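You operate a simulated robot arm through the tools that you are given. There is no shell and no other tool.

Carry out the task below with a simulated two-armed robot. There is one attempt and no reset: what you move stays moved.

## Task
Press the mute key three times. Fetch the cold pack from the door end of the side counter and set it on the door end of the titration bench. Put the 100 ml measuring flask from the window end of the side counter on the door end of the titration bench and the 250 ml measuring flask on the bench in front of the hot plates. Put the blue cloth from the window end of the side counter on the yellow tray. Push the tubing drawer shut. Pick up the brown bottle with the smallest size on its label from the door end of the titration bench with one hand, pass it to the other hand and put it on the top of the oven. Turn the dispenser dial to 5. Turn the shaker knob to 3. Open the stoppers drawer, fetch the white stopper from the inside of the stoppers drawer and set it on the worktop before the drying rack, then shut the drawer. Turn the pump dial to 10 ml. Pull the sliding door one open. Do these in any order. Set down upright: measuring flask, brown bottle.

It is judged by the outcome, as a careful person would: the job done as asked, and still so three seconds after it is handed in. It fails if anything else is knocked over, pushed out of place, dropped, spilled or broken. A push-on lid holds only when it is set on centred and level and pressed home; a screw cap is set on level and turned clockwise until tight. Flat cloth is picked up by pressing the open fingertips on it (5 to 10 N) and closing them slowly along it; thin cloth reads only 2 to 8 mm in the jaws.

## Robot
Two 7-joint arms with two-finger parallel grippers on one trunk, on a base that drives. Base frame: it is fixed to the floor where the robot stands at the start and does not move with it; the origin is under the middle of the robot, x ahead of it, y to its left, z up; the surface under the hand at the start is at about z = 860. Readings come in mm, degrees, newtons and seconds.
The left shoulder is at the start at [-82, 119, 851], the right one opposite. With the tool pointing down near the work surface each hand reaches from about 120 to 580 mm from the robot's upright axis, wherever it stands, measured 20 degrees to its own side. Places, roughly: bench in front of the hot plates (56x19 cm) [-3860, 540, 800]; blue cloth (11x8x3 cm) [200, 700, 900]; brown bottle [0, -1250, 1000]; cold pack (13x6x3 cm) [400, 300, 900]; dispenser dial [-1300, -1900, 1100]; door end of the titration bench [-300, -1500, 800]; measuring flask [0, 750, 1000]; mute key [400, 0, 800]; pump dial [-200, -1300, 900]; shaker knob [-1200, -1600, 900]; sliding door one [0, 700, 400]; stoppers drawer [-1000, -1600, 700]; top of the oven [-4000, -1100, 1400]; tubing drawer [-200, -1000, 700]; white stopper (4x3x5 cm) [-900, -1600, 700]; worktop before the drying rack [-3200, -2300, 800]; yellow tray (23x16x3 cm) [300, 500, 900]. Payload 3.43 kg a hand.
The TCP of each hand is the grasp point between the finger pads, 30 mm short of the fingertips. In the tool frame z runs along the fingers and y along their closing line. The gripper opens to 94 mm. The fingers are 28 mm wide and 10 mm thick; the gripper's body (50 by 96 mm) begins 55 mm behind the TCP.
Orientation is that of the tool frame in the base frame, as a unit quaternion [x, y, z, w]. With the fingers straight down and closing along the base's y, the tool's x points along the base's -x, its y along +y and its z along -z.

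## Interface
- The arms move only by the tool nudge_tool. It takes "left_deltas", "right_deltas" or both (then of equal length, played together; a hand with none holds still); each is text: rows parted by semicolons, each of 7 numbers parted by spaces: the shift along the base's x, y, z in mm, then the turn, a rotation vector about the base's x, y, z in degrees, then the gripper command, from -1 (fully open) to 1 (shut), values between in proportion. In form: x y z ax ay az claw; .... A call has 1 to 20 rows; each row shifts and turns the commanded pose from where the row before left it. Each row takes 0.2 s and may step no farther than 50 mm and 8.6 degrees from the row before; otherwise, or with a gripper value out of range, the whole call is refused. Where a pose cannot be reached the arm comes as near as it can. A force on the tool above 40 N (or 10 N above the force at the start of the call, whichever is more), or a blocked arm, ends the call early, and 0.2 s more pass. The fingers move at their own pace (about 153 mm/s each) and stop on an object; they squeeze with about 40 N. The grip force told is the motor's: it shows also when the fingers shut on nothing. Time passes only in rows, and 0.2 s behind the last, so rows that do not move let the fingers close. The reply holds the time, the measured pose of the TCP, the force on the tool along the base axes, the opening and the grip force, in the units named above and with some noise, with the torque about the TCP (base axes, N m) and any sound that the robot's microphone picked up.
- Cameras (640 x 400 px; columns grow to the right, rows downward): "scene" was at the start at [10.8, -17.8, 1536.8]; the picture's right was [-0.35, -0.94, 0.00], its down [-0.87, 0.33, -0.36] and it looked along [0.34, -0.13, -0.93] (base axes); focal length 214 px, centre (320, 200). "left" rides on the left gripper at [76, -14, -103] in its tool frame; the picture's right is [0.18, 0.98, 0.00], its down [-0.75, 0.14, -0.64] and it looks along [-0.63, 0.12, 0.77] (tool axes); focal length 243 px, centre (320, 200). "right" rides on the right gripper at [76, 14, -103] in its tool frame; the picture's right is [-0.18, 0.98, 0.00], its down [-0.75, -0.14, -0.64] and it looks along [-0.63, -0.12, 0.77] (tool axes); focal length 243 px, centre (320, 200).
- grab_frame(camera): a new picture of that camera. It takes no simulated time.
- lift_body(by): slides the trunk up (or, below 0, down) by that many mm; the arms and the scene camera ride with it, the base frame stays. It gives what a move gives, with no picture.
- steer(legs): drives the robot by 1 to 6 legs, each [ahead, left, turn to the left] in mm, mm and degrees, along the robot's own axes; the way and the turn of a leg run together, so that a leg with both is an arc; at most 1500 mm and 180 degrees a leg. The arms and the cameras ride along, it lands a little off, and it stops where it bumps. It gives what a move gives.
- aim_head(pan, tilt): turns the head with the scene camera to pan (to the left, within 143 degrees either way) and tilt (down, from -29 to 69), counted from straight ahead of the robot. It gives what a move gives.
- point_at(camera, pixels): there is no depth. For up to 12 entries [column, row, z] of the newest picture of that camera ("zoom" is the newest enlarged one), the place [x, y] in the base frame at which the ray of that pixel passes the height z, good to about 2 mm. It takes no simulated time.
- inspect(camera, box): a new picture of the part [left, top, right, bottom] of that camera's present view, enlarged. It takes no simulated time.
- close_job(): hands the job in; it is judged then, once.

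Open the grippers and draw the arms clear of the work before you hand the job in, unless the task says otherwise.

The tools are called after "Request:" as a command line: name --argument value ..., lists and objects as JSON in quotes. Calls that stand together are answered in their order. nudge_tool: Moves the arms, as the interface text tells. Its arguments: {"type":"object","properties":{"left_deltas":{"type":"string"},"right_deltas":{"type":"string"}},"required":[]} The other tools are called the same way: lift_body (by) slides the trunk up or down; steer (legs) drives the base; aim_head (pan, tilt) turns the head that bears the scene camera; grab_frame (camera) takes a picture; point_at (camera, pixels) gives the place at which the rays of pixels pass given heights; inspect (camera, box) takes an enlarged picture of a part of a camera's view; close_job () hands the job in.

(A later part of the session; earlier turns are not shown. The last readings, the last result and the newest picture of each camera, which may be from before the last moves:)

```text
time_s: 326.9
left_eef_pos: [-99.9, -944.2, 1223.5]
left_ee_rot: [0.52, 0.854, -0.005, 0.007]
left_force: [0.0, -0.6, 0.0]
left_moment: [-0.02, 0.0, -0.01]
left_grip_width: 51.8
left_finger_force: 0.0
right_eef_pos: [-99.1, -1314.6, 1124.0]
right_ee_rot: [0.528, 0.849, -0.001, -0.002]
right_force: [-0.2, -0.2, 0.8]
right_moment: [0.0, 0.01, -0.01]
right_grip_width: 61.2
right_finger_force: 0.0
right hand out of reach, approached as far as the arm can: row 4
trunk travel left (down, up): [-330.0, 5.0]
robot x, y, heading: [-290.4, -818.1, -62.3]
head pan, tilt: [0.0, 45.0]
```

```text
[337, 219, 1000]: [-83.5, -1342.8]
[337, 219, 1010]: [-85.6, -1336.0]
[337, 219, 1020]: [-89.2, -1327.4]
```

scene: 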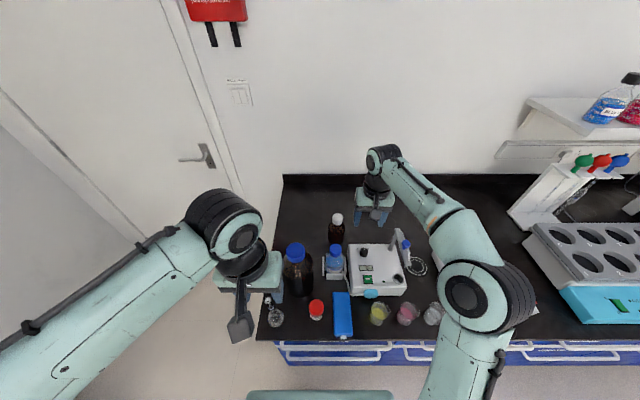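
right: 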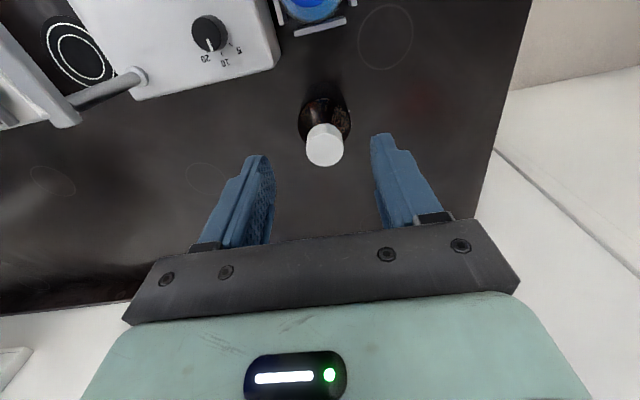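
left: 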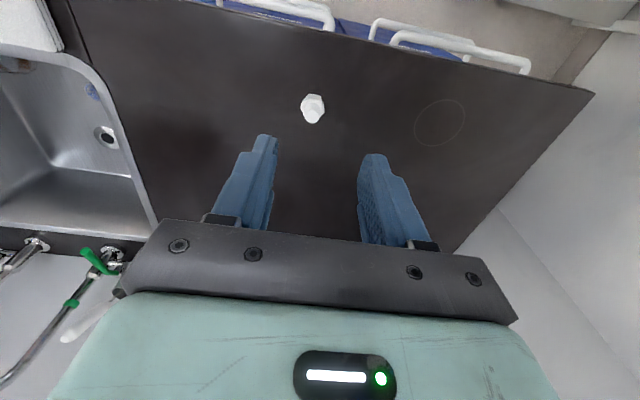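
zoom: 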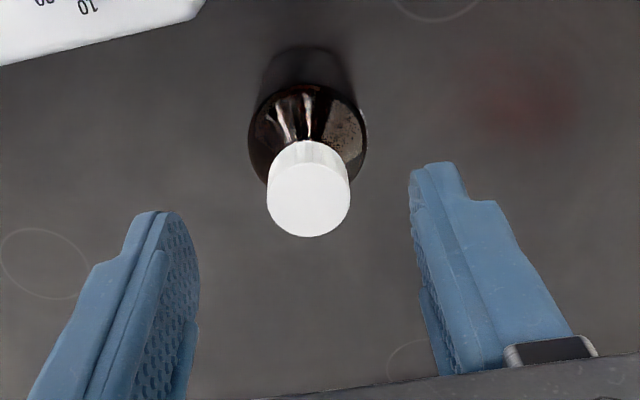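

The bottle axis is ≈[−86,−1348], just beyond reach with the hand vertical. I pitch the right hand 25° forward to gain reach.

Request:
nudge_tool --right_deltas "0 0 0 -5.54 -2.89 0 -0.3; 0 0 0 -5.54 -2.89 0 -0.3; 0 0 0 -5.54 -2.89 0 -0.3; 0 0 0 -5.54 -2.89 0 -0.3; 6 -16 -15 0 0 0 -0.3; 7 -17 -15 0 0 0 -0.3"

Request:
grab_frame --camera "right"

Request:
grab_frame --camera "scene"

```text
time_s: 328.3
left_eef_pos: [-99.2, -943.6, 1223.5]
left_ee_rot: [0.52, 0.854, -0.005, 0.008]
left_force: [-0.6, 0.3, -0.4]
left_moment: [0.01, 0.03, -0.03]
left_grip_width: 51.7
left_finger_force: 0.0
right_eef_pos: [-88.4, -1348.3, 1092.5]
right_ee_rot: [0.516, 0.829, -0.111, 0.186]
right_force: [-0.1, -0.1, 0.0]
right_moment: [0.0, 0.02, 0.0]
right_grip_width: 61.1
right_finger_force: 0.1
trunk travel left (down, up): [-330.0, 5.0]
robot x, y, heading: [-292.4, -818.7, -62.3]
head pan, tilt: [0.0, 45.0]
```

```text
taken
```

right: 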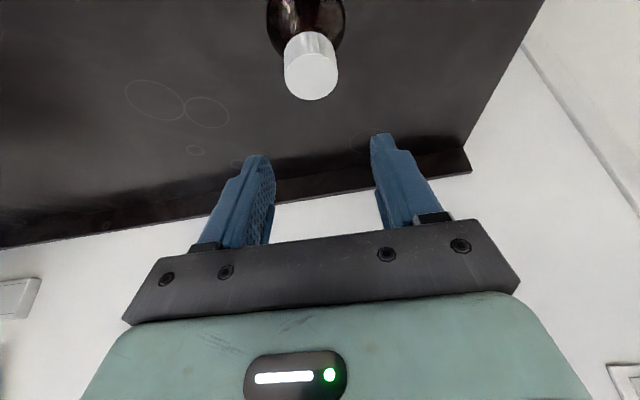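

```text
taken
```

scene: 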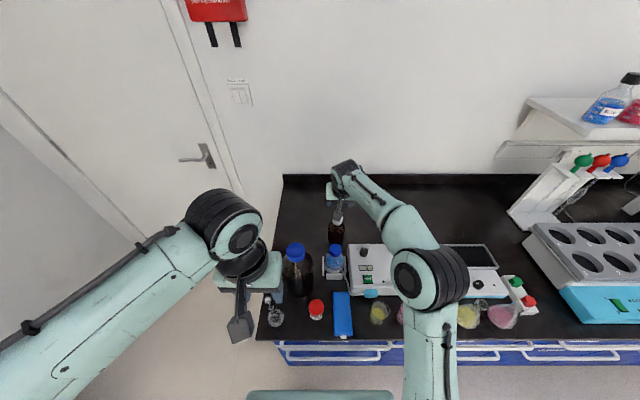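

Reached above the bottle. I recheck the cap's position from this view (311,72).

Request:
point_at --camera "right" --pixels '[[311, 78, 1012], [311, 78, 1005], [311, 40, 985]]'

Request:
inspect --camera "right" --box '[220, 0, 420, 140]'

```text
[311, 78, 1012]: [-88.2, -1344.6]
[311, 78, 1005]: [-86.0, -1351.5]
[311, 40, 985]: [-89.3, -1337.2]
```

```text
2.86 times, centred on (320, 70) of right
```

zoom: 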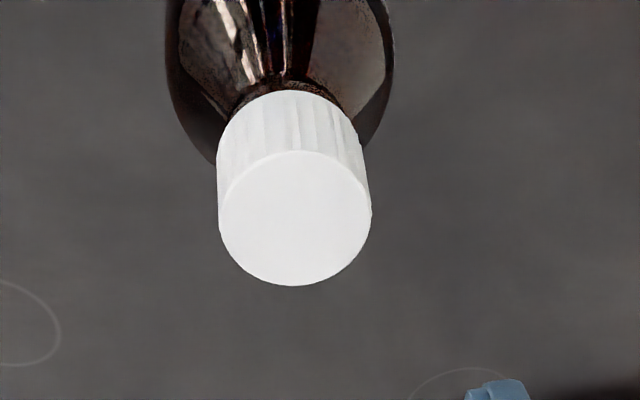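

Axis ≈[−88,−1345]. I descend so the fingers straddle the cap, then close.

Request:
nudge_tool --right_deltas "0 1 -30 0 0 0 -0.3; 0 1 -30 0 0 0 -0.3; 0 0 -20 0 0 0 -0.3; 0 0 -14 0 0 0 -0.3"

Request:
grab_frame --camera "right"

Request:
inspect --camera "scene" --box '[260, 140, 420, 300]'

```text
time_s: 329.3
left_eef_pos: [-100.2, -944.9, 1223.8]
left_ee_rot: [0.519, 0.854, -0.006, 0.009]
left_force: [0.5, 0.4, 0.4]
left_moment: [0.03, -0.02, -0.02]
left_grip_width: 51.6
left_finger_force: 0.1
right_eef_pos: [-90.0, -1346.8, 999.0]
right_ee_rot: [0.517, 0.829, -0.111, 0.186]
right_force: [-0.7, 0.1, -0.4]
right_moment: [-0.02, -0.05, 0.01]
right_grip_width: 61.0
right_finger_force: 0.1
trunk travel left (down, up): [-330.0, 5.0]
robot x, y, heading: [-287.5, -821.1, -62.5]
head pan, tilt: [0.0, 45.0]
```

```text
taken
```

right: 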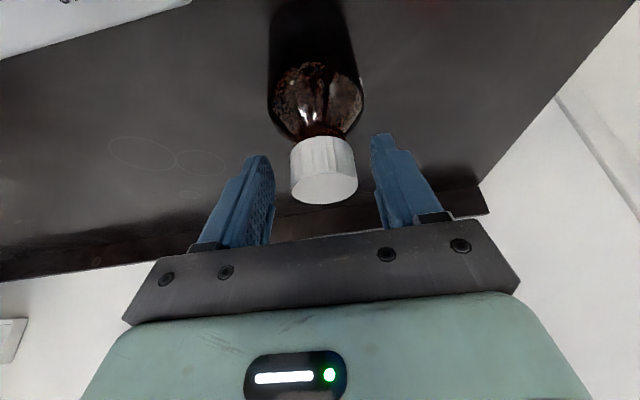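

```text
2.50 times, centred on (340, 220) of scene
```

zoom: 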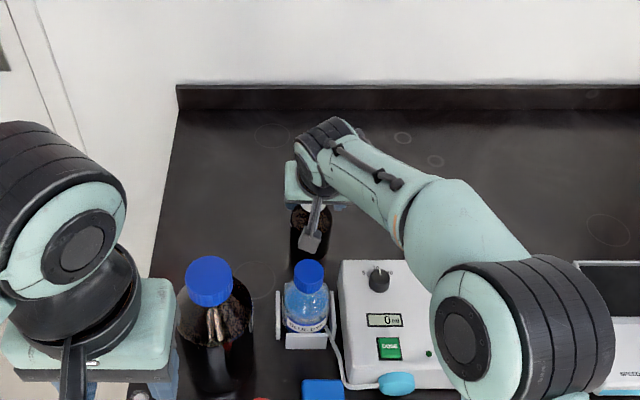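

The cap sits between the fingers. I close gently and then lift a little to test.

Request:
nudge_tool --right_deltas "0 0 0 0 0 0 0; 0 0 0 0 0 0 0.4; 0 0 0 0 0 0 1; 0 0 0 0 0 0 1"

Request:
grab_frame --camera "right"

```text
time_s: 330.3
left_eef_pos: [-101.3, -943.2, 1223.5]
left_ee_rot: [0.52, 0.854, -0.004, 0.008]
left_force: [0.0, 0.6, 0.2]
left_moment: [-0.01, 0.02, -0.02]
left_grip_width: 51.9
left_finger_force: 0.0
right_eef_pos: [-90.5, -1345.8, 999.7]
right_ee_rot: [0.515, 0.829, -0.111, 0.186]
right_force: [-0.7, 0.6, -0.3]
right_moment: [0.02, 0.01, -0.02]
right_grip_width: 38.4
right_finger_force: 39.8
trunk travel left (down, up): [-330.0, 5.0]
robot x, y, heading: [-289.8, -820.5, -62.8]
head pan, tilt: [0.0, 45.0]
```

```text
taken
```

right: 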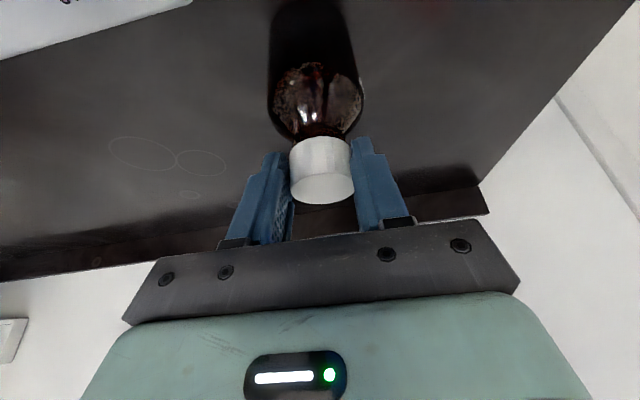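

Gripped (38 mm). I lift straight up, then back and up so the bottle clears the dye bottle's cap.

Request:
nudge_tool --right_deltas "0 0 20 0 0 0 1; 0 0 35 0 0 0 1; 0 0 35 0 0 0 1; 0 0 25 0 0 0 1; -8 15 25 0 0 0 1; -8 15 25 0 0 0 1; -5 10 20 0 0 0 1"

Request:
grab_frame --camera "scene"

Request:
inspect --camera "scene" --box '[260, 120, 420, 280]'

```text
time_s: 331.9
left_eef_pos: [-99.9, -943.5, 1222.0]
left_ee_rot: [0.519, 0.854, -0.005, 0.009]
left_force: [1.2, -0.1, 0.1]
left_moment: [-0.02, -0.02, -0.03]
left_grip_width: 51.8
left_finger_force: 0.0
right_eef_pos: [-109.9, -1307.1, 1183.3]
right_ee_rot: [0.516, 0.829, -0.111, 0.186]
right_force: [0.4, 0.3, -1.9]
right_moment: [0.04, 0.04, -0.02]
right_grip_width: 38.3
right_finger_force: 40.3
trunk travel left (down, up): [-330.0, 5.0]
robot x, y, heading: [-288.9, -817.5, -62.4]
head pan, tilt: [0.0, 45.0]
```

```text
taken
```

scene: 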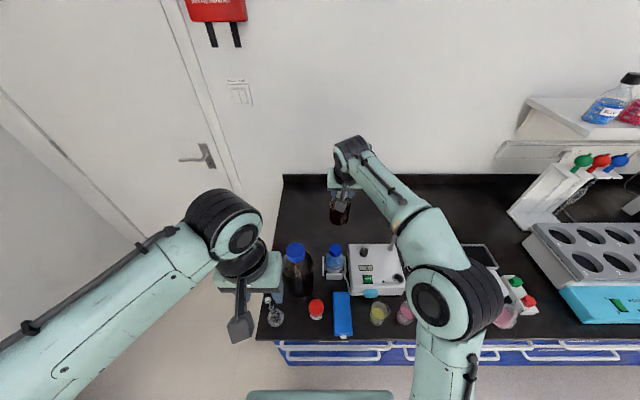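

```text
2.50 times, centred on (340, 200) of scene
```

zoom: 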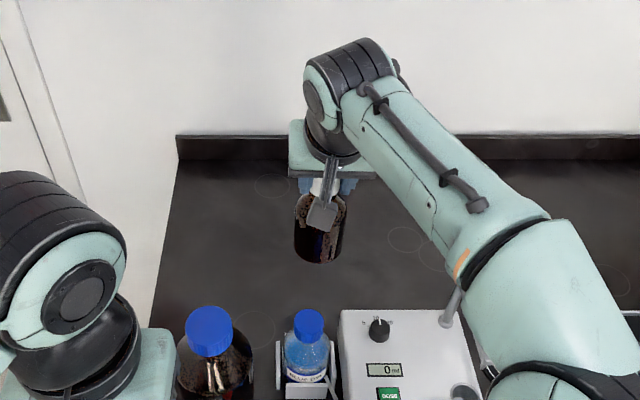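

The bottle hangs clear (bottom ≈1033). I raise 15 mm more and back the robot away 450 mm.

Request:
nudge_tool --right_deltas "-3 5 15 0 0 0 1"

Request:
steer --legs '[[-450, 0, 0]]'

Request:
grab_frame --camera "scene"

Request:
inspect --camera "scene" --box '[300, 120, 420, 260]'

```text
time_s: 332.3
left_eef_pos: [-100.6, -944.3, 1223.3]
left_ee_rot: [0.521, 0.854, -0.005, 0.009]
left_force: [0.2, -0.4, -0.8]
left_moment: [0.01, 0.01, -0.02]
left_grip_width: 51.6
left_finger_force: 0.2
right_eef_pos: [-114.1, -1302.1, 1198.0]
right_ee_rot: [0.516, 0.829, -0.111, 0.186]
right_force: [0.1, 0.3, -2.6]
right_moment: [0.03, 0.02, -0.01]
right_grip_width: 38.0
right_finger_force: 40.4
trunk travel left (down, up): [-330.0, 5.0]
robot x, y, heading: [-293.7, -817.4, -62.2]
head pan, tilt: [0.0, 45.0]
```

```text
time_s: 335.0
left_eef_pos: [-308.3, -546.4, 1223.7]
left_ee_rot: [0.523, 0.853, -0.006, 0.009]
left_force: [0.1, -0.8, 0.0]
left_moment: [0.0, 0.03, 0.0]
left_grip_width: 51.6
left_finger_force: 0.0
right_eef_pos: [-323.5, -904.4, 1198.6]
right_ee_rot: [0.517, 0.828, -0.111, 0.186]
right_force: [0.8, 0.1, -2.1]
right_moment: [0.03, 0.0, 0.0]
right_grip_width: 38.2
right_finger_force: 39.9
trunk travel left (down, up): [-330.0, 5.0]
robot x, y, heading: [-499.8, -423.2, -62.1]
head pan, tilt: [0.0, 45.0]
```

```text
taken
```

scene: 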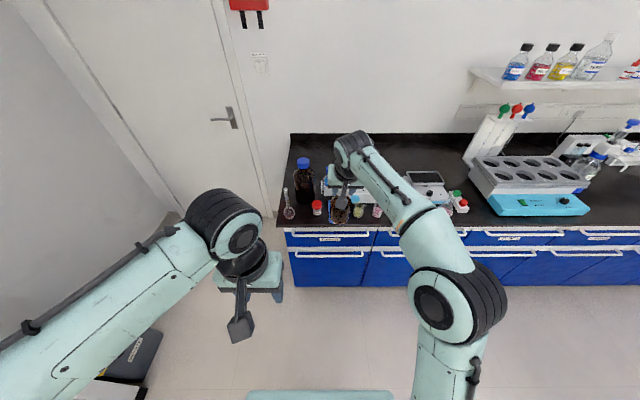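

```text
2.86 times, centred on (360, 190) of scene
```

zoom: 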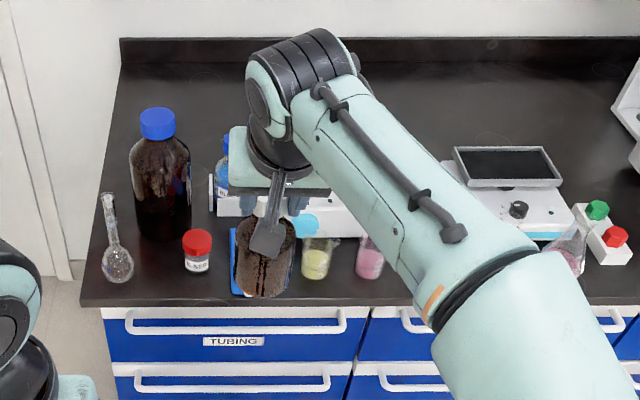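

All well. For the pass I lower the trunk 150 mm and bring the bottle to ~400 mm ahead, centred, at raised height.

Request:
lift_body --by -150

Request:
nudge_tool --right_deltas "0.5 28.5 15 0 0 0 1; 0.5 28.5 15 0 0 0 1; 0.5 28.5 15 0 0 0 1; 0.5 28.5 15 0 0 0 1"

Request:
grab_frame --camera "scene"

```text
time_s: 336.8
left_eef_pos: [-308.5, -546.9, 1074.1]
left_ee_rot: [0.522, 0.853, -0.005, 0.01]
left_force: [-0.4, 0.6, 0.0]
left_moment: [0.02, -0.02, 0.02]
left_grip_width: 51.9
left_finger_force: 0.2
right_eef_pos: [-323.5, -903.9, 1048.6]
right_ee_rot: [0.517, 0.828, -0.112, 0.186]
right_force: [0.5, -0.8, -2.8]
right_moment: [0.07, 0.01, -0.01]
right_grip_width: 38.2
right_finger_force: 40.3
trunk travel left (down, up): [-180.0, 155.0]
robot x, y, heading: [-498.2, -416.6, -62.6]
head pan, tilt: [0.0, 45.0]
```

```text
time_s: 337.8
left_eef_pos: [-309.8, -546.8, 1072.9]
left_ee_rot: [0.523, 0.853, -0.006, 0.009]
left_force: [0.5, -0.6, -0.2]
left_moment: [-0.01, -0.02, 0.0]
left_grip_width: 51.6
left_finger_force: 0.1
right_eef_pos: [-320.5, -790.6, 1109.6]
right_ee_rot: [0.518, 0.828, -0.111, 0.186]
right_force: [0.6, 0.3, -2.0]
right_moment: [0.03, 0.03, -0.01]
right_grip_width: 38.2
right_finger_force: 39.7
trunk travel left (down, up): [-180.0, 155.0]
robot x, y, heading: [-498.7, -419.1, -62.6]
head pan, tilt: [0.0, 45.0]
```

```text
taken
```

scene: 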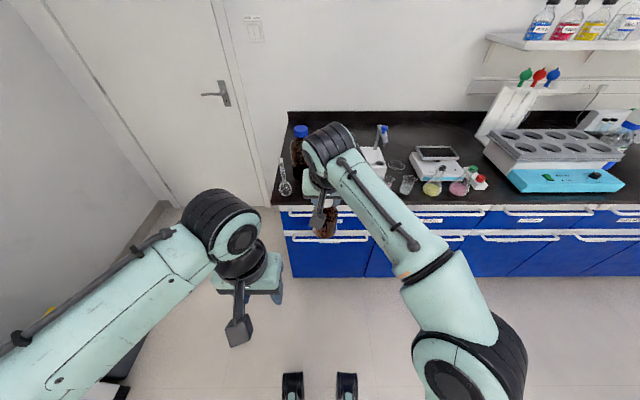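

Bottle held at 412 mm ahead, bottom ≈960. I pitch the left hand to horizontal at lower left, staying clear of the bottle.

Request:
nudge_tool --left_deltas "-1.5 -11 -13 -7.28 -3.77 0 -1; -1.5 -11 -13 -7.28 -3.77 0 -1; -1.5 -11 -13 -7.28 -3.77 0 -1; -1.5 -11 -13 -7.28 -3.77 0 -1; -1.5 -11 -13 -7.28 -3.77 0 -1; -1.5 -11 -13 -7.28 -3.77 0 -1; -1.5 -11 -13 -7.28 -3.77 0 -1; -1.5 -11 -13 -7.28 -3.77 0 -1; -1.5 -11 -13 -7.28 -3.77 0 -1; -1.5 -11 -13 -7.28 -3.77 0 -1; -1.5 -11 -13 -7.28 -3.77 0 -1"

Request:
grab_frame --camera "left"

Request:
grab_frame --camera "scene"

```text
time_s: 340.2
left_eef_pos: [-330.3, -694.2, 941.3]
left_ee_rot: [0.366, 0.595, -0.371, 0.612]
left_force: [0.6, -0.4, -0.4]
left_moment: [-0.01, -0.03, -0.01]
left_grip_width: 94.0
left_finger_force: 0.0
left hand out of reach, approached as far as the arm can: row 9, 10
right_eef_pos: [-321.4, -790.7, 1108.6]
right_ee_rot: [0.517, 0.828, -0.111, 0.186]
right_force: [0.2, -0.8, -1.8]
right_moment: [0.05, 0.02, -0.02]
right_grip_width: 38.3
right_finger_force: 39.7
trunk travel left (down, up): [-180.0, 155.0]
robot x, y, heading: [-496.3, -419.4, -62.5]
head pan, tilt: [0.0, 45.0]
```

```text
taken
```

left: 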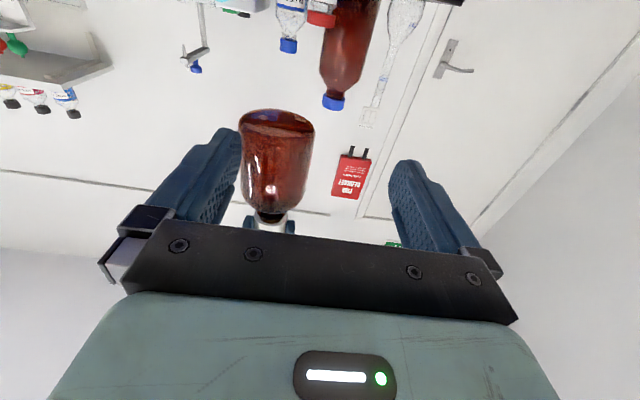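

```text
taken
```

scene: 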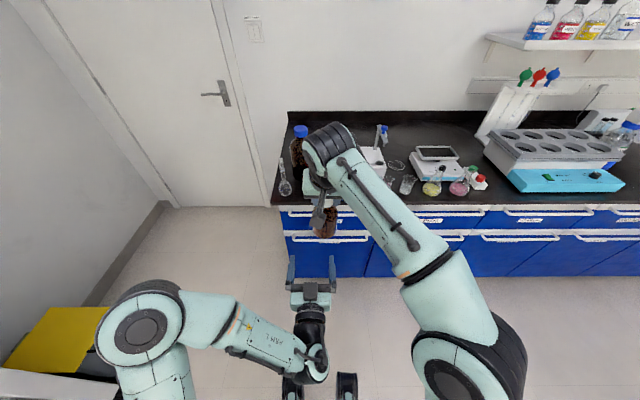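

Left hand is horizontal, 90 mm behind the bottle. I raise it ~95 mm and centre it laterally on the bottle's body.

Request:
nudge_tool --left_deltas "-10 -5 32 0 0 0 -1; -10 -5 32 0 0 0 -1; -9.3 -5.2 30 0 0 0 -1"

Request:
grab_frame --camera "left"

Request:
grab_frame --camera "scene"

```text
time_s: 341.0
left_eef_pos: [-359.4, -707.5, 1036.2]
left_ee_rot: [0.366, 0.596, -0.37, 0.611]
left_force: [-0.5, 0.1, 1.1]
left_moment: [0.01, 0.02, 0.05]
left_grip_width: 93.8
left_finger_force: 0.1
right_eef_pos: [-320.7, -790.0, 1107.9]
right_ee_rot: [0.518, 0.827, -0.112, 0.186]
right_force: [-0.5, 0.7, -2.2]
right_moment: [0.07, -0.01, -0.01]
right_grip_width: 38.0
right_finger_force: 39.7
trunk travel left (down, up): [-180.0, 155.0]
robot x, y, heading: [-496.4, -416.9, -62.3]
head pan, tilt: [0.0, 45.0]
```

```text
taken
```

left: 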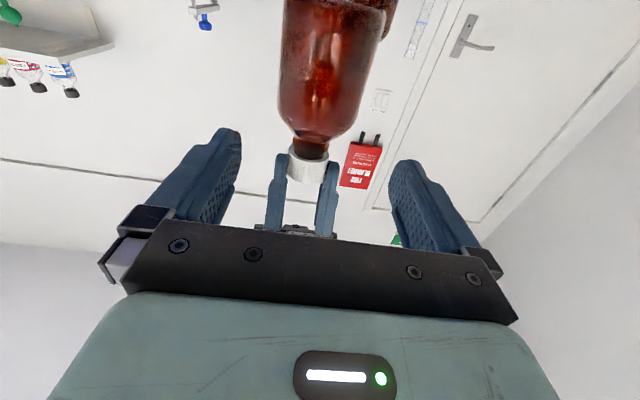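

```text
taken
```

scene: 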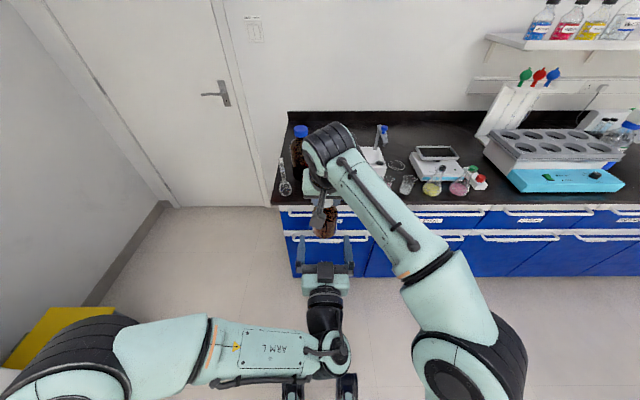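

The bottle's body is centred between the open fingers. I advance 88 mm so the pads straddle the body.

Request:
nudge_tool --left_deltas "10.3 -19.6 0 0 0 0 -1; 10.3 -19.6 0 0 0 0 -1; 10.3 -19.6 0 0 0 0 -1; 9.7 -18.5 0 0 0 0 -1"

Request:
grab_frame --camera "left"

Request:
inspect --camera "scene" --box '[240, 120, 420, 320]'

```text
time_s: 342.0
left_eef_pos: [-318.8, -788.9, 1037.4]
left_ee_rot: [0.366, 0.595, -0.37, 0.612]
left_force: [-0.3, 0.1, -0.8]
left_moment: [-0.02, 0.0, 0.0]
left_grip_width: 93.8
left_finger_force: 0.0
right_eef_pos: [-321.0, -791.7, 1108.7]
right_ee_rot: [0.517, 0.828, -0.111, 0.186]
right_force: [-0.1, 0.9, -2.5]
right_moment: [0.03, 0.02, -0.01]
right_grip_width: 38.2
right_finger_force: 39.9
trunk travel left (down, up): [-180.0, 155.0]
robot x, y, heading: [-498.6, -420.7, -62.8]
head pan, tilt: [0.0, 45.0]
```

```text
taken
```

left: 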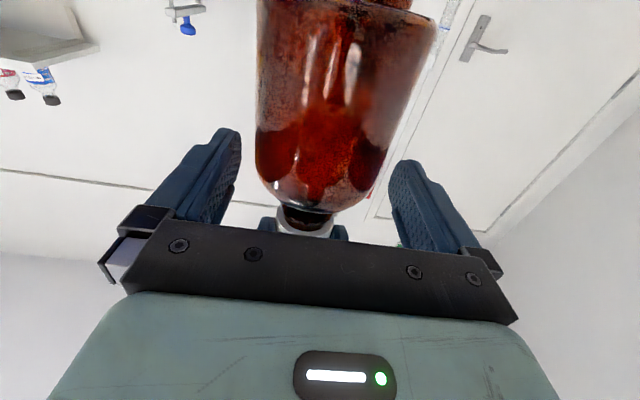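

```text
2.00 times, centred on (330, 220) of scene
```

zoom: 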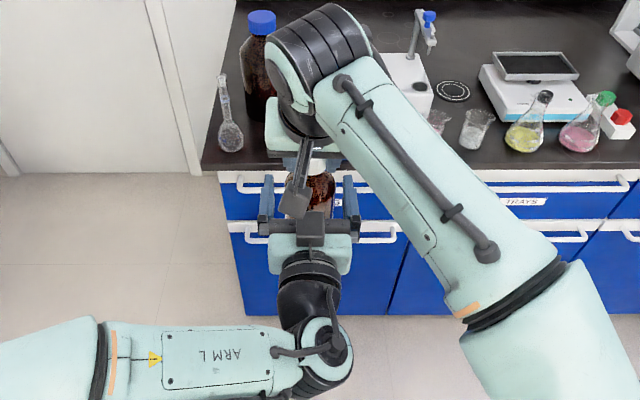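

I verify heights by ray: the cap (305,225), shoulder (300,178) and bottom rim (430,25) in the left view should meet the bottle axis at [−321,−791].

Request:
point_at --camera "left" --pixels '[[305, 225, 1050], [305, 225, 1070], [305, 225, 1090], [305, 225, 1108], [320, 178, 1010], [320, 178, 1030], [350, 5, 960], [350, 5, 980]]'

Request:
inspect --camera "left" --box '[200, 0, 480, 250]'

```text
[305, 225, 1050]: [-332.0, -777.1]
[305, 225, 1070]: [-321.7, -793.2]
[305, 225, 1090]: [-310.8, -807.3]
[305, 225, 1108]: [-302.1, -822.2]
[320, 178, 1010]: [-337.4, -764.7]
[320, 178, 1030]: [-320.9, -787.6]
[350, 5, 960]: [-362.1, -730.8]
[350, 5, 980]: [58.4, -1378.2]
```

```text
1.60 times, centred on (340, 125) of left
```

zoom: 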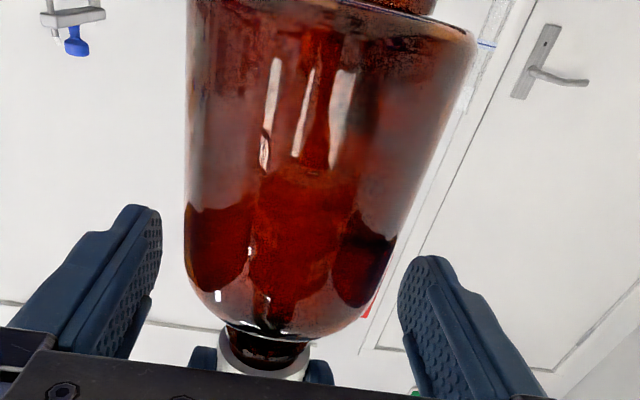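

The rays show the shoulder starts near z≈1020, so at z=1037 the pads would sit on the shoulder. I lower the left hand 32 mm to grip the cylindrical body.

Request:
nudge_tool --left_deltas "0 0 -16 0 0 0 -1; -1 -1.5 -16 0 0 0 -1"

Request:
grab_frame --camera "left"

```text
time_s: 342.6
left_eef_pos: [-319.2, -789.0, 1004.3]
left_ee_rot: [0.365, 0.596, -0.37, 0.612]
left_force: [-0.1, -0.1, -0.1]
left_moment: [-0.01, -0.01, -0.01]
left_grip_width: 94.2
left_finger_force: 0.0
right_eef_pos: [-321.7, -790.9, 1108.4]
right_ee_rot: [0.517, 0.828, -0.112, 0.186]
right_force: [0.2, -0.2, -2.4]
right_moment: [0.07, 0.03, 0.03]
right_grip_width: 38.1
right_finger_force: 40.0
trunk travel left (down, up): [-180.0, 155.0]
robot x, y, heading: [-497.6, -417.7, -62.7]
head pan, tilt: [0.0, 45.0]
```

```text
taken
```

left: 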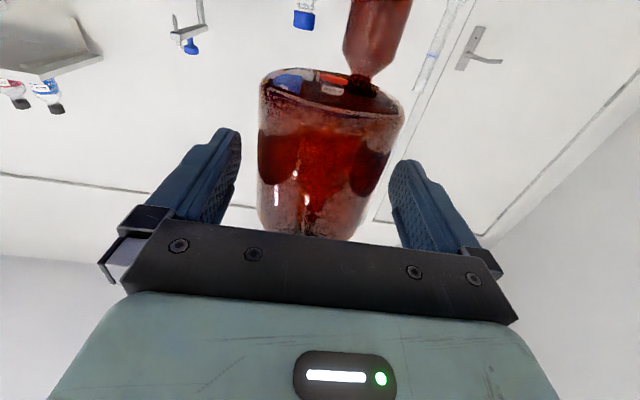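

The pads straddle the body, bottom visible above. I close the left gripper on the bottle.

Request:
nudge_tool --left_deltas "0 0 0 0 0 0 -0.5; 0 0 0 0 0 0 -0.3; 0 0 0 0 0 0 0; 0 0 0 0 0 0 1; 0 0 0 0 0 0 1"

Request:
grab_frame --camera "left"

```text
time_s: 343.8
left_eef_pos: [-320.7, -789.0, 1005.3]
left_ee_rot: [0.367, 0.595, -0.371, 0.611]
left_force: [-4.5, -5.0, 0.8]
left_moment: [0.51, -0.77, 0.17]
left_grip_width: 68.8
left_finger_force: 39.8
right_eef_pos: [-321.5, -790.3, 1108.5]
right_ee_rot: [0.517, 0.828, -0.111, 0.186]
right_force: [5.0, 5.1, -1.6]
right_moment: [0.02, 0.25, -0.18]
right_grip_width: 38.1
right_finger_force: 39.6
trunk travel left (down, up): [-180.0, 155.0]
robot x, y, heading: [-499.5, -419.3, -62.7]
head pan, tilt: [0.0, 45.0]
```

```text
taken
```

left: 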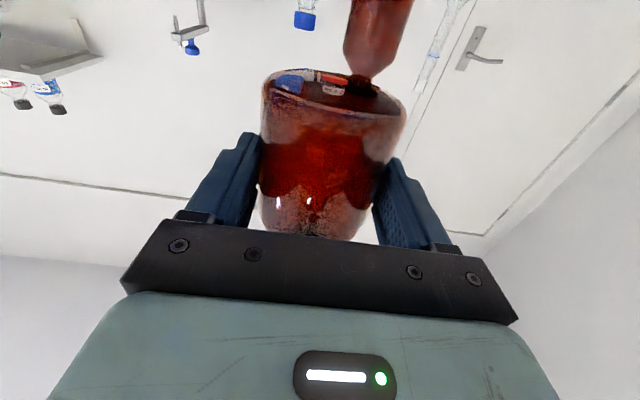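

The left hand holds the body (68.8 mm). I open the right hand to release the cap.

Request:
nudge_tool --right_deltas "0 0 0 0 0 0 0; 0 0 0 0 0 0 -0.3; 0 0 0 0 0 0 -0.3"

Request:
nudge_tool --left_deltas "0 0 -15 0 0 0 1; 0 0 -15 0 0 0 1; 0 0 -15 0 0 0 1; 0 0 -10 0 0 0 1" --right_deltas "0 0 10 0 0 0 -0.3; 0 0 10 0 0 0 -0.3; 0 0 10 0 0 0 -0.3; 0 0 5 0 0 0 -0.3"

Request:
grab_frame --camera "left"

Request:
grab_frame --camera "scene"

```text
time_s: 344.6
left_eef_pos: [-319.4, -789.2, 1005.9]
left_ee_rot: [0.366, 0.595, -0.371, 0.612]
left_force: [0.8, 0.4, -0.1]
left_moment: [0.03, -0.02, 0.03]
left_grip_width: 68.9
left_finger_force: 40.1
right_eef_pos: [-321.5, -790.8, 1108.9]
right_ee_rot: [0.518, 0.828, -0.111, 0.186]
right_force: [0.8, -0.4, 0.8]
right_moment: [-0.02, 0.01, 0.0]
right_grip_width: 61.1
right_finger_force: 0.0
trunk travel left (down, up): [-180.0, 155.0]
robot x, y, heading: [-494.9, -417.8, -62.6]
head pan, tilt: [0.0, 45.0]
```

```text
time_s: 345.6
left_eef_pos: [-318.5, -788.8, 948.8]
left_ee_rot: [0.365, 0.596, -0.37, 0.612]
left_force: [-0.1, 0.3, 0.0]
left_moment: [0.05, 0.06, 0.0]
left_grip_width: 68.4
left_finger_force: 40.4
right_eef_pos: [-322.0, -791.1, 1143.1]
right_ee_rot: [0.517, 0.828, -0.111, 0.186]
right_force: [0.1, 0.1, -0.1]
right_moment: [0.0, -0.01, 0.0]
right_grip_width: 61.1
right_finger_force: 0.1
trunk travel left (down, up): [-180.0, 155.0]
robot x, y, heading: [-498.7, -417.5, -62.6]
head pan, tilt: [0.0, 45.0]
```

```text
taken
```

left: 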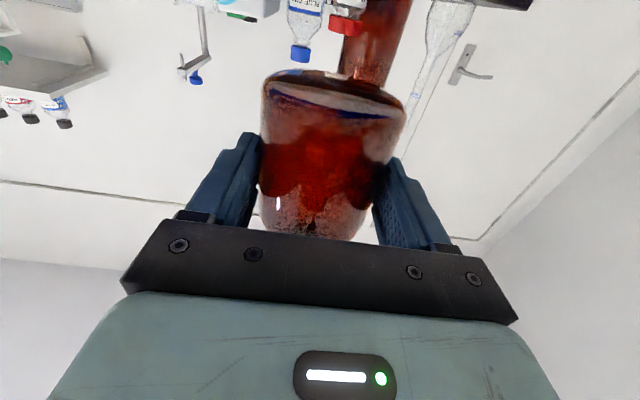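

```text
taken
```

scene: 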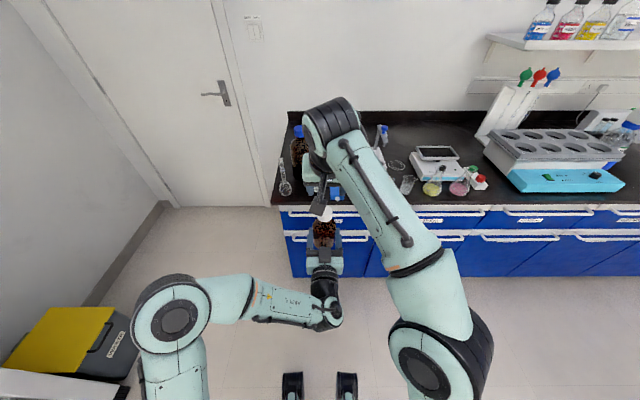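

The bottle has passed to the left hand, upright. I move the right hand away to its own side and straighten it.

Request:
nudge_tool --right_deltas "-33 -17 0 0 0 0 -0.3; -33 -17 0 0 0 0 -0.3; -40 0 0 5.54 2.89 0 0; -40 5 0 5.54 2.89 0 1; -20 20 0 5.54 2.89 0 1; -10 20 0 5.54 2.89 0 1"

Request:
grab_frame --camera "right"

Request:
grab_frame --camera "scene"

```text
time_s: 347.0
left_eef_pos: [-320.3, -787.1, 949.5]
left_ee_rot: [0.365, 0.595, -0.37, 0.612]
left_force: [-0.3, 0.1, 0.0]
left_moment: [0.04, 0.01, -0.03]
left_grip_width: 68.6
left_finger_force: 39.6
right_eef_pos: [-496.1, -779.0, 1144.5]
right_ee_rot: [0.529, 0.849, -0.002, -0.001]
right_force: [-0.4, -0.6, 0.2]
right_moment: [-0.01, -0.01, 0.02]
right_grip_width: 0.0
right_finger_force: 32.8
trunk travel left (down, up): [-180.0, 155.0]
robot x, y, heading: [-495.1, -422.8, -62.5]
head pan, tilt: [0.0, 45.0]
```

```text
taken
```

right: 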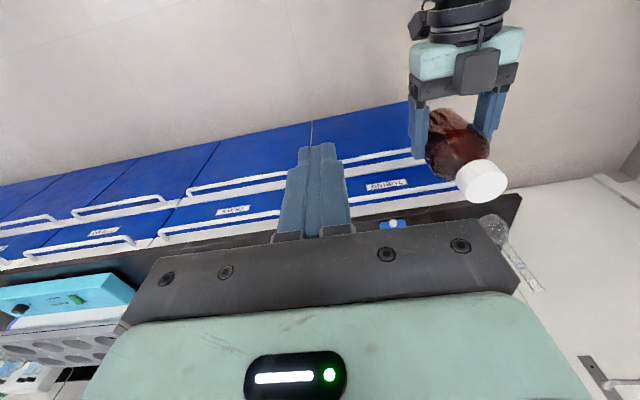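

```text
taken
```

scene: 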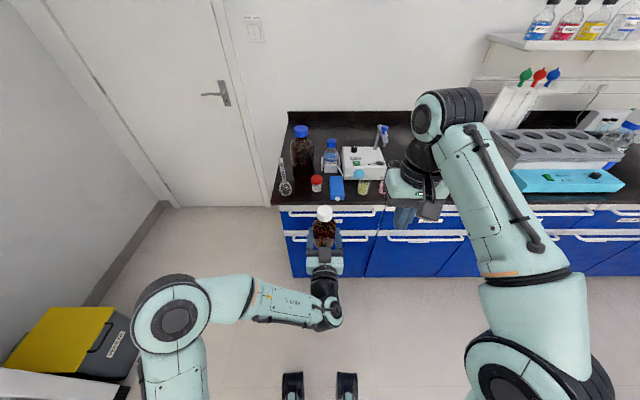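

I zoom the right view on the bottle to look for its label.

Request:
inspect --camera "right" --box '[390, 80, 530, 210]'

Request:
inspect --camera "scene" --box '[280, 115, 360, 250]'

```text
3.08 times, centred on (460, 145) of right
```

zoom: 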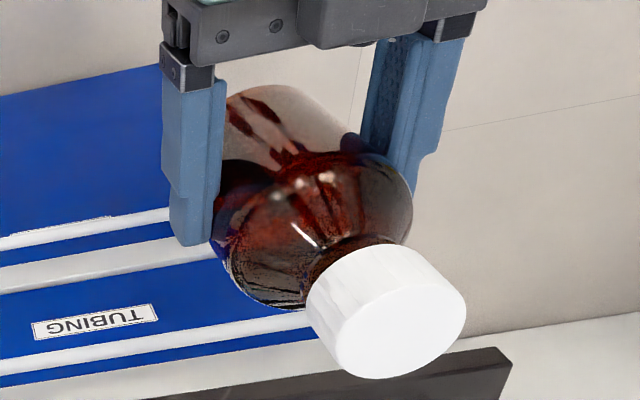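

```text
2.96 times, centred on (320, 182) of scene
```

zoom: 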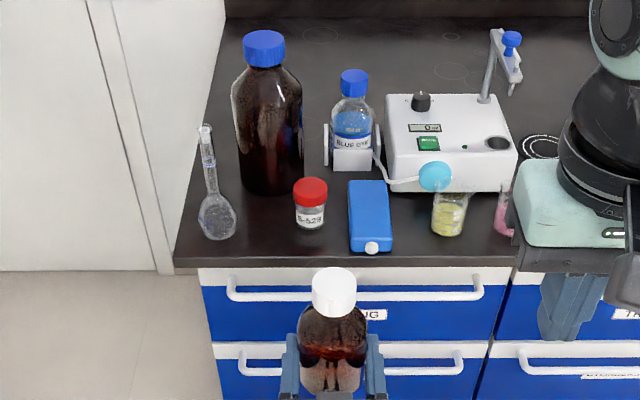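

No label faces this way, but this is clearly the smaller of the two brown bottles. I turn right and drive along the aisle toward the oven end.

Request:
steer --legs '[[0, 0, -89.9], [0, 80, 0], [1400, 0, 0], [1100, 0, 0]]'

Request:
aim_head --pan -30 --tilt 20

Request:
grab_frame --camera "scene"

```text
time_s: 363.8
left_eef_pos: [-3020.8, -1804.3, 950.0]
left_ee_rot: [-0.679, -0.164, 0.694, -0.173]
left_force: [0.3, -0.8, 0.4]
left_moment: [0.0, -0.03, -0.03]
left_grip_width: 68.8
left_finger_force: 39.9
right_eef_pos: [-3012.2, -1628.2, 1142.2]
right_ee_rot: [0.974, 0.229, 0.0, -0.002]
right_force: [-0.8, 0.2, 1.3]
right_moment: [0.03, 0.01, 0.01]
right_grip_width: 0.2
right_finger_force: 33.1
trunk travel left (down, up): [-180.0, 155.0]
robot x, y, heading: [-2647.7, -1626.9, -152.1]
head pan, tilt: [0.0, 45.0]
```

```text
time_s: 364.8
left_eef_pos: [-3020.6, -1805.5, 949.4]
left_ee_rot: [-0.679, -0.165, 0.694, -0.173]
left_force: [0.5, 0.5, -0.3]
left_moment: [0.05, -0.01, -0.02]
left_grip_width: 68.6
left_finger_force: 40.4
right_eef_pos: [-3012.0, -1627.9, 1142.5]
right_ee_rot: [0.973, 0.229, -0.001, -0.002]
right_force: [-0.1, -0.3, -1.3]
right_moment: [0.0, -0.01, -0.02]
right_grip_width: 0.1
right_finger_force: 33.6
trunk travel left (down, up): [-180.0, 155.0]
robot x, y, heading: [-2657.0, -1626.3, -152.1]
head pan, tilt: [-30.0, 20.0]
```

```text
taken
```

scene: 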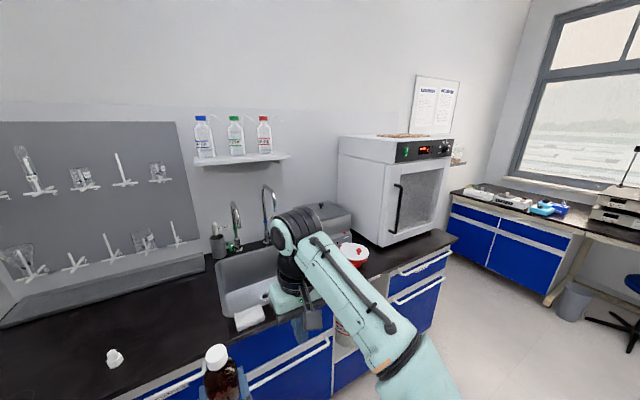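

I move 80 mm ahead and 1080 mm right to face the oven.

Request:
steer --legs '[[80, 0, -0.3], [0, -1080, 0]]'

Request:
aim_head --pan 0 --tilt 20

Request:
grab_frame --camera "scene"

```text
time_s: 375.2
left_eef_pos: [-3597.2, -895.0, 948.9]
left_ee_rot: [-0.678, -0.171, 0.692, -0.179]
left_force: [0.5, 0.7, -0.1]
left_moment: [0.04, -0.01, -0.01]
left_grip_width: 68.9
left_finger_force: 40.0
right_eef_pos: [-3592.4, -717.8, 1143.1]
right_ee_rot: [0.971, 0.237, 0.0, -0.002]
right_force: [0.0, -0.1, -0.1]
right_moment: [0.01, -0.01, -0.01]
right_grip_width: 0.1
right_finger_force: 32.8
trunk travel left (down, up): [-180.0, 155.0]
robot x, y, heading: [-3232.6, -707.6, -151.3]
head pan, tilt: [-30.0, 20.0]
```

```text
time_s: 376.2
left_eef_pos: [-3597.1, -895.1, 949.4]
left_ee_rot: [-0.677, -0.172, 0.693, -0.181]
left_force: [0.0, 0.3, 0.6]
left_moment: [-0.01, -0.05, 0.01]
left_grip_width: 68.4
left_finger_force: 39.6
right_eef_pos: [-3592.9, -718.9, 1143.3]
right_ee_rot: [0.971, 0.238, -0.001, -0.003]
right_force: [0.2, 0.4, 0.7]
right_moment: [-0.03, 0.0, 0.03]
right_grip_width: 0.0
right_finger_force: 32.8
trunk travel left (down, up): [-180.0, 155.0]
robot x, y, heading: [-3234.1, -711.7, -151.3]
head pan, tilt: [0.0, 20.0]
```

```text
taken
```

scene: 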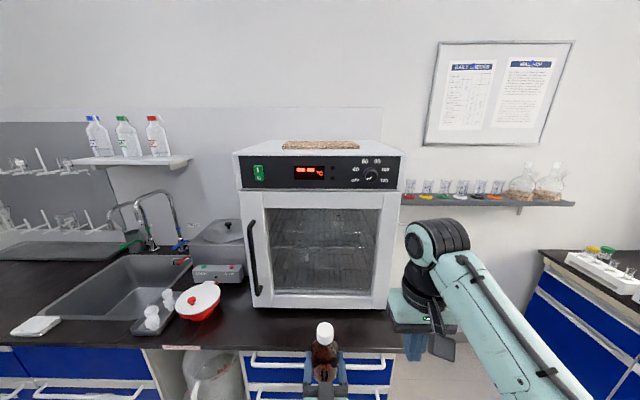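

I face the oven squarely. Its top seems at z≈1345. I raise the trunk 150 mm and re-measure the top's front edge for an exact height.

Request:
point_at --camera "scene" --pixels '[[237, 158, 1340], [237, 158, 1320], [405, 159, 1340], [405, 159, 1320], [320, 150, 1340]]'

Request:
lift_body --by 150

Request:
grab_frame --camera "scene"

Request:
inspect --camera "scene" --box '[200, 130, 440, 280]'

```text
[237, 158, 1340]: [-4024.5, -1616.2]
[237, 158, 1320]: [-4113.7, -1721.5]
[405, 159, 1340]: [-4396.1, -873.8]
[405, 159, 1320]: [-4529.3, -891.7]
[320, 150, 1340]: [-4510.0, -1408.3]
```

```text
time_s: 377.9
left_eef_pos: [-3596.3, -895.1, 1098.2]
left_ee_rot: [-0.678, -0.172, 0.692, -0.18]
left_force: [-0.6, 0.1, -1.9]
left_moment: [0.04, -0.05, 0.01]
left_grip_width: 68.7
left_finger_force: 39.5
right_eef_pos: [-3591.7, -718.7, 1292.8]
right_ee_rot: [0.972, 0.236, -0.001, -0.002]
right_force: [-0.4, -0.8, -0.3]
right_moment: [0.05, 0.0, -0.01]
right_grip_width: 0.0
right_finger_force: 32.5
trunk travel left (down, up): [-330.0, 5.0]
robot x, y, heading: [-3232.7, -707.6, -151.2]
head pan, tilt: [0.0, 20.0]
```

```text
taken
```

scene: 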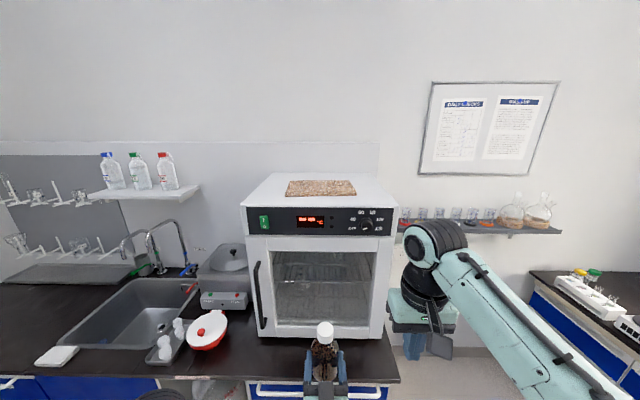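

```text
2.67 times, centred on (320, 205) of scene
```

zoom: 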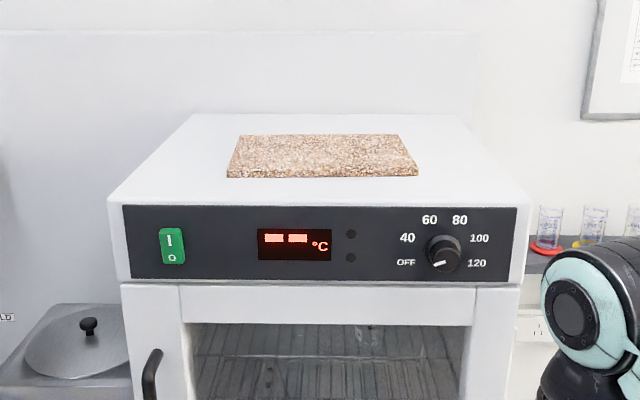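

I compute the front-left and front-right top corners from the new height.

Request:
point_at --camera "scene" --pixels '[[241.3, 206, 1300], [241.3, 206, 1320], [241.3, 206, 1340], [398, 207.6, 1300], [398, 207.6, 1320], [398, 207.6, 1340], [287, 196, 1320], [355, 196, 1320], [274, 173, 1320], [370, 173, 1320]]'

```text
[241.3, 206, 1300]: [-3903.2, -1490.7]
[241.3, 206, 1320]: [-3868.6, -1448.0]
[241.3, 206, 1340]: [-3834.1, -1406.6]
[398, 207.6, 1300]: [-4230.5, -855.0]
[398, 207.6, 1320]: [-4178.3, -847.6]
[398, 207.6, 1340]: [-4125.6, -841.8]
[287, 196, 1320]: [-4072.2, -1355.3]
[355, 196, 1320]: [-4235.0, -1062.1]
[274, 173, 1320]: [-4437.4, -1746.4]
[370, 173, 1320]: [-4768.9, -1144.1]
```

Triangulation gives the oven top at z≈1408, front edge u≈−3875, v 608–1102. I check the cork mat's front edge at that height.

Request:
point_at --camera "scene" --pixels '[[285, 196.3, 1408], [356, 196.3, 1408], [241.3, 206, 1408], [398, 207.6, 1408], [289, 180.5, 1410], [350, 180.5, 1410], [271, 173, 1408]]'

```text
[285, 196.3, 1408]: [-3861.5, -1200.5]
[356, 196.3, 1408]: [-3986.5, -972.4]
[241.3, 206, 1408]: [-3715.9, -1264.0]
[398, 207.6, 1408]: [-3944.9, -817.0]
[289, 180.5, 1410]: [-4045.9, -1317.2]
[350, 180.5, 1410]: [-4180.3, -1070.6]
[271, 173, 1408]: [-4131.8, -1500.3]
```

Mat front edge is 105 mm behind the oven's front edge, leaving a bare strip. I raise the left hand with the bottle to z≈1480 while still away from the oven.

Request:
nudge_tool --left_deltas "0 0 40 0 0 0 1; 0 0 40 0 0 0 1; 0 0 40 0 0 0 1; 0 0 40 0 0 0 1; 0 0 40 0 0 0 1; 0 0 40 0 0 0 1; 0 0 40 0 0 0 1; 0 0 40 0 0 0 1; 0 0 40 0 0 0 1; 0 0 20 0 0 0 1"

Request:
grab_frame --camera "scene"

Request:
grab_frame --camera "left"

```text
time_s: 380.1
left_eef_pos: [-3597.2, -893.2, 1478.7]
left_ee_rot: [-0.678, -0.171, 0.692, -0.18]
left_force: [-0.3, 0.2, -3.1]
left_moment: [0.04, -0.05, -0.03]
left_grip_width: 68.6
left_finger_force: 40.1
right_eef_pos: [-3593.3, -719.2, 1293.0]
right_ee_rot: [0.971, 0.237, 0.001, -0.001]
right_force: [0.5, -0.3, 0.7]
right_moment: [0.03, -0.01, 0.0]
right_grip_width: 0.1
right_finger_force: 32.4
trunk travel left (down, up): [-330.0, 5.0]
robot x, y, heading: [-3235.6, -709.5, -151.3]
head pan, tilt: [0.0, 20.0]
```

```text
taken
```

scene: 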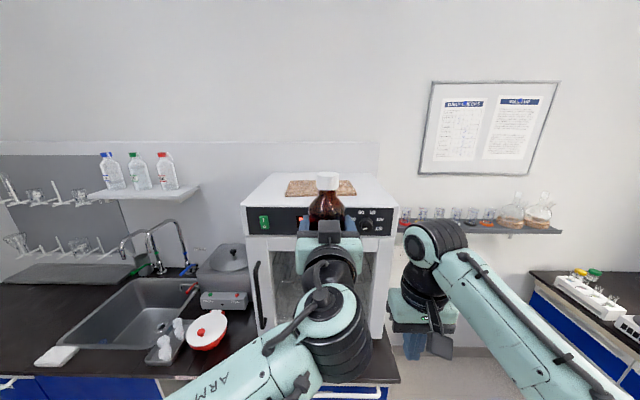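

```text
taken
```

left: 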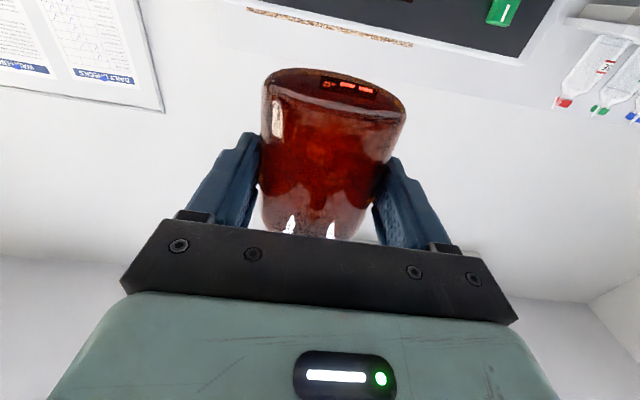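

Bottle is at z≈1479, bottom ≈1432, above the oven top. I draw the right hand back and drive 290 mm ahead.

Request:
nudge_tool --right_deltas "35 18.5 -10 0 0 0 1; 35 18.5 -10 0 0 0 1; 35 18.5 -10 0 0 0 1"

Request:
steer --legs '[[285, 0, -1]]'

Request:
grab_frame --camera "scene"

Request:
grab_frame --camera "left"

```text
time_s: 380.9
left_eef_pos: [-3596.4, -892.2, 1479.6]
left_ee_rot: [-0.677, -0.171, 0.693, -0.18]
left_force: [0.5, 0.5, -2.4]
left_moment: [0.04, -0.04, 0.01]
left_grip_width: 68.7
left_finger_force: 40.1
right_eef_pos: [-3484.8, -662.4, 1262.7]
right_ee_rot: [0.972, 0.237, 0.0, -0.001]
right_force: [-0.9, -0.3, -1.4]
right_moment: [-0.02, 0.03, 0.01]
right_grip_width: 0.0
right_finger_force: 33.5
trunk travel left (down, up): [-330.0, 5.0]
robot x, y, heading: [-3232.6, -710.9, -151.0]
head pan, tilt: [0.0, 20.0]
```

```text
time_s: 382.9
left_eef_pos: [-3853.5, -1023.7, 1477.5]
left_ee_rot: [-0.678, -0.165, 0.694, -0.174]
left_force: [-0.2, 0.1, -1.9]
left_moment: [0.04, -0.03, 0.01]
left_grip_width: 68.6
left_finger_force: 39.9
right_eef_pos: [-3736.9, -794.1, 1262.6]
right_ee_rot: [0.973, 0.229, -0.002, -0.001]
right_force: [0.2, 0.4, -0.7]
right_moment: [-0.01, -0.01, 0.0]
right_grip_width: 0.1
right_finger_force: 33.3
trunk travel left (down, up): [-330.0, 5.0]
robot x, y, heading: [-3489.3, -847.8, -152.2]
head pan, tilt: [0.0, 20.0]
```

```text
taken
```

scene: 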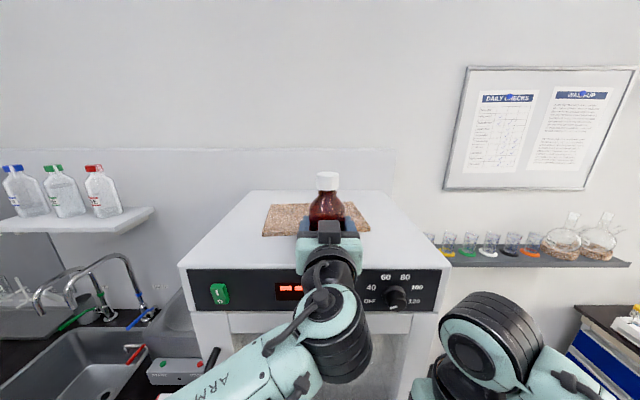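

```text
taken
```

left: 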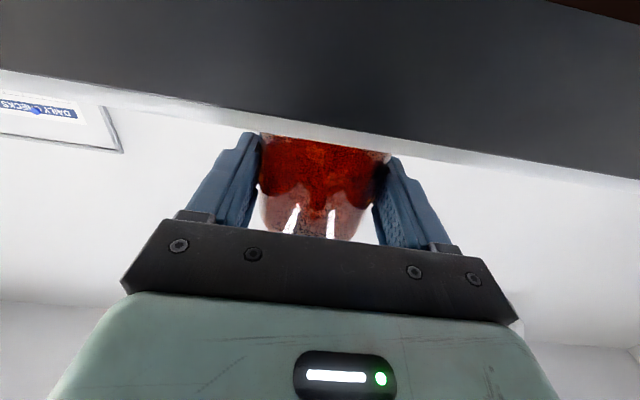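

I validate the oven's top edge height with the left camera's ray at (320,130).

Request:
point_at --camera "left" --pixels '[[320, 128, 1408], [320, 128, 1400], [320, 128, 1416], [100, 90, 1408], [560, 172, 1408]]'

Request:
point_at --camera "scene" --pixels '[[178, 267, 1408], [450, 268, 1408], [265, 236, 1410], [368, 230, 1410]]'

```text
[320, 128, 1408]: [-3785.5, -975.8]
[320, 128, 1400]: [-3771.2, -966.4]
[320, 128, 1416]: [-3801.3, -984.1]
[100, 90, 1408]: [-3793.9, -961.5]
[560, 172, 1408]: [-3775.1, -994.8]
```

```text
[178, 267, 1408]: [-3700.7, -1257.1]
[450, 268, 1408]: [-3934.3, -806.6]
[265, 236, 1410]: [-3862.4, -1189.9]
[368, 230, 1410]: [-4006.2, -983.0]
```

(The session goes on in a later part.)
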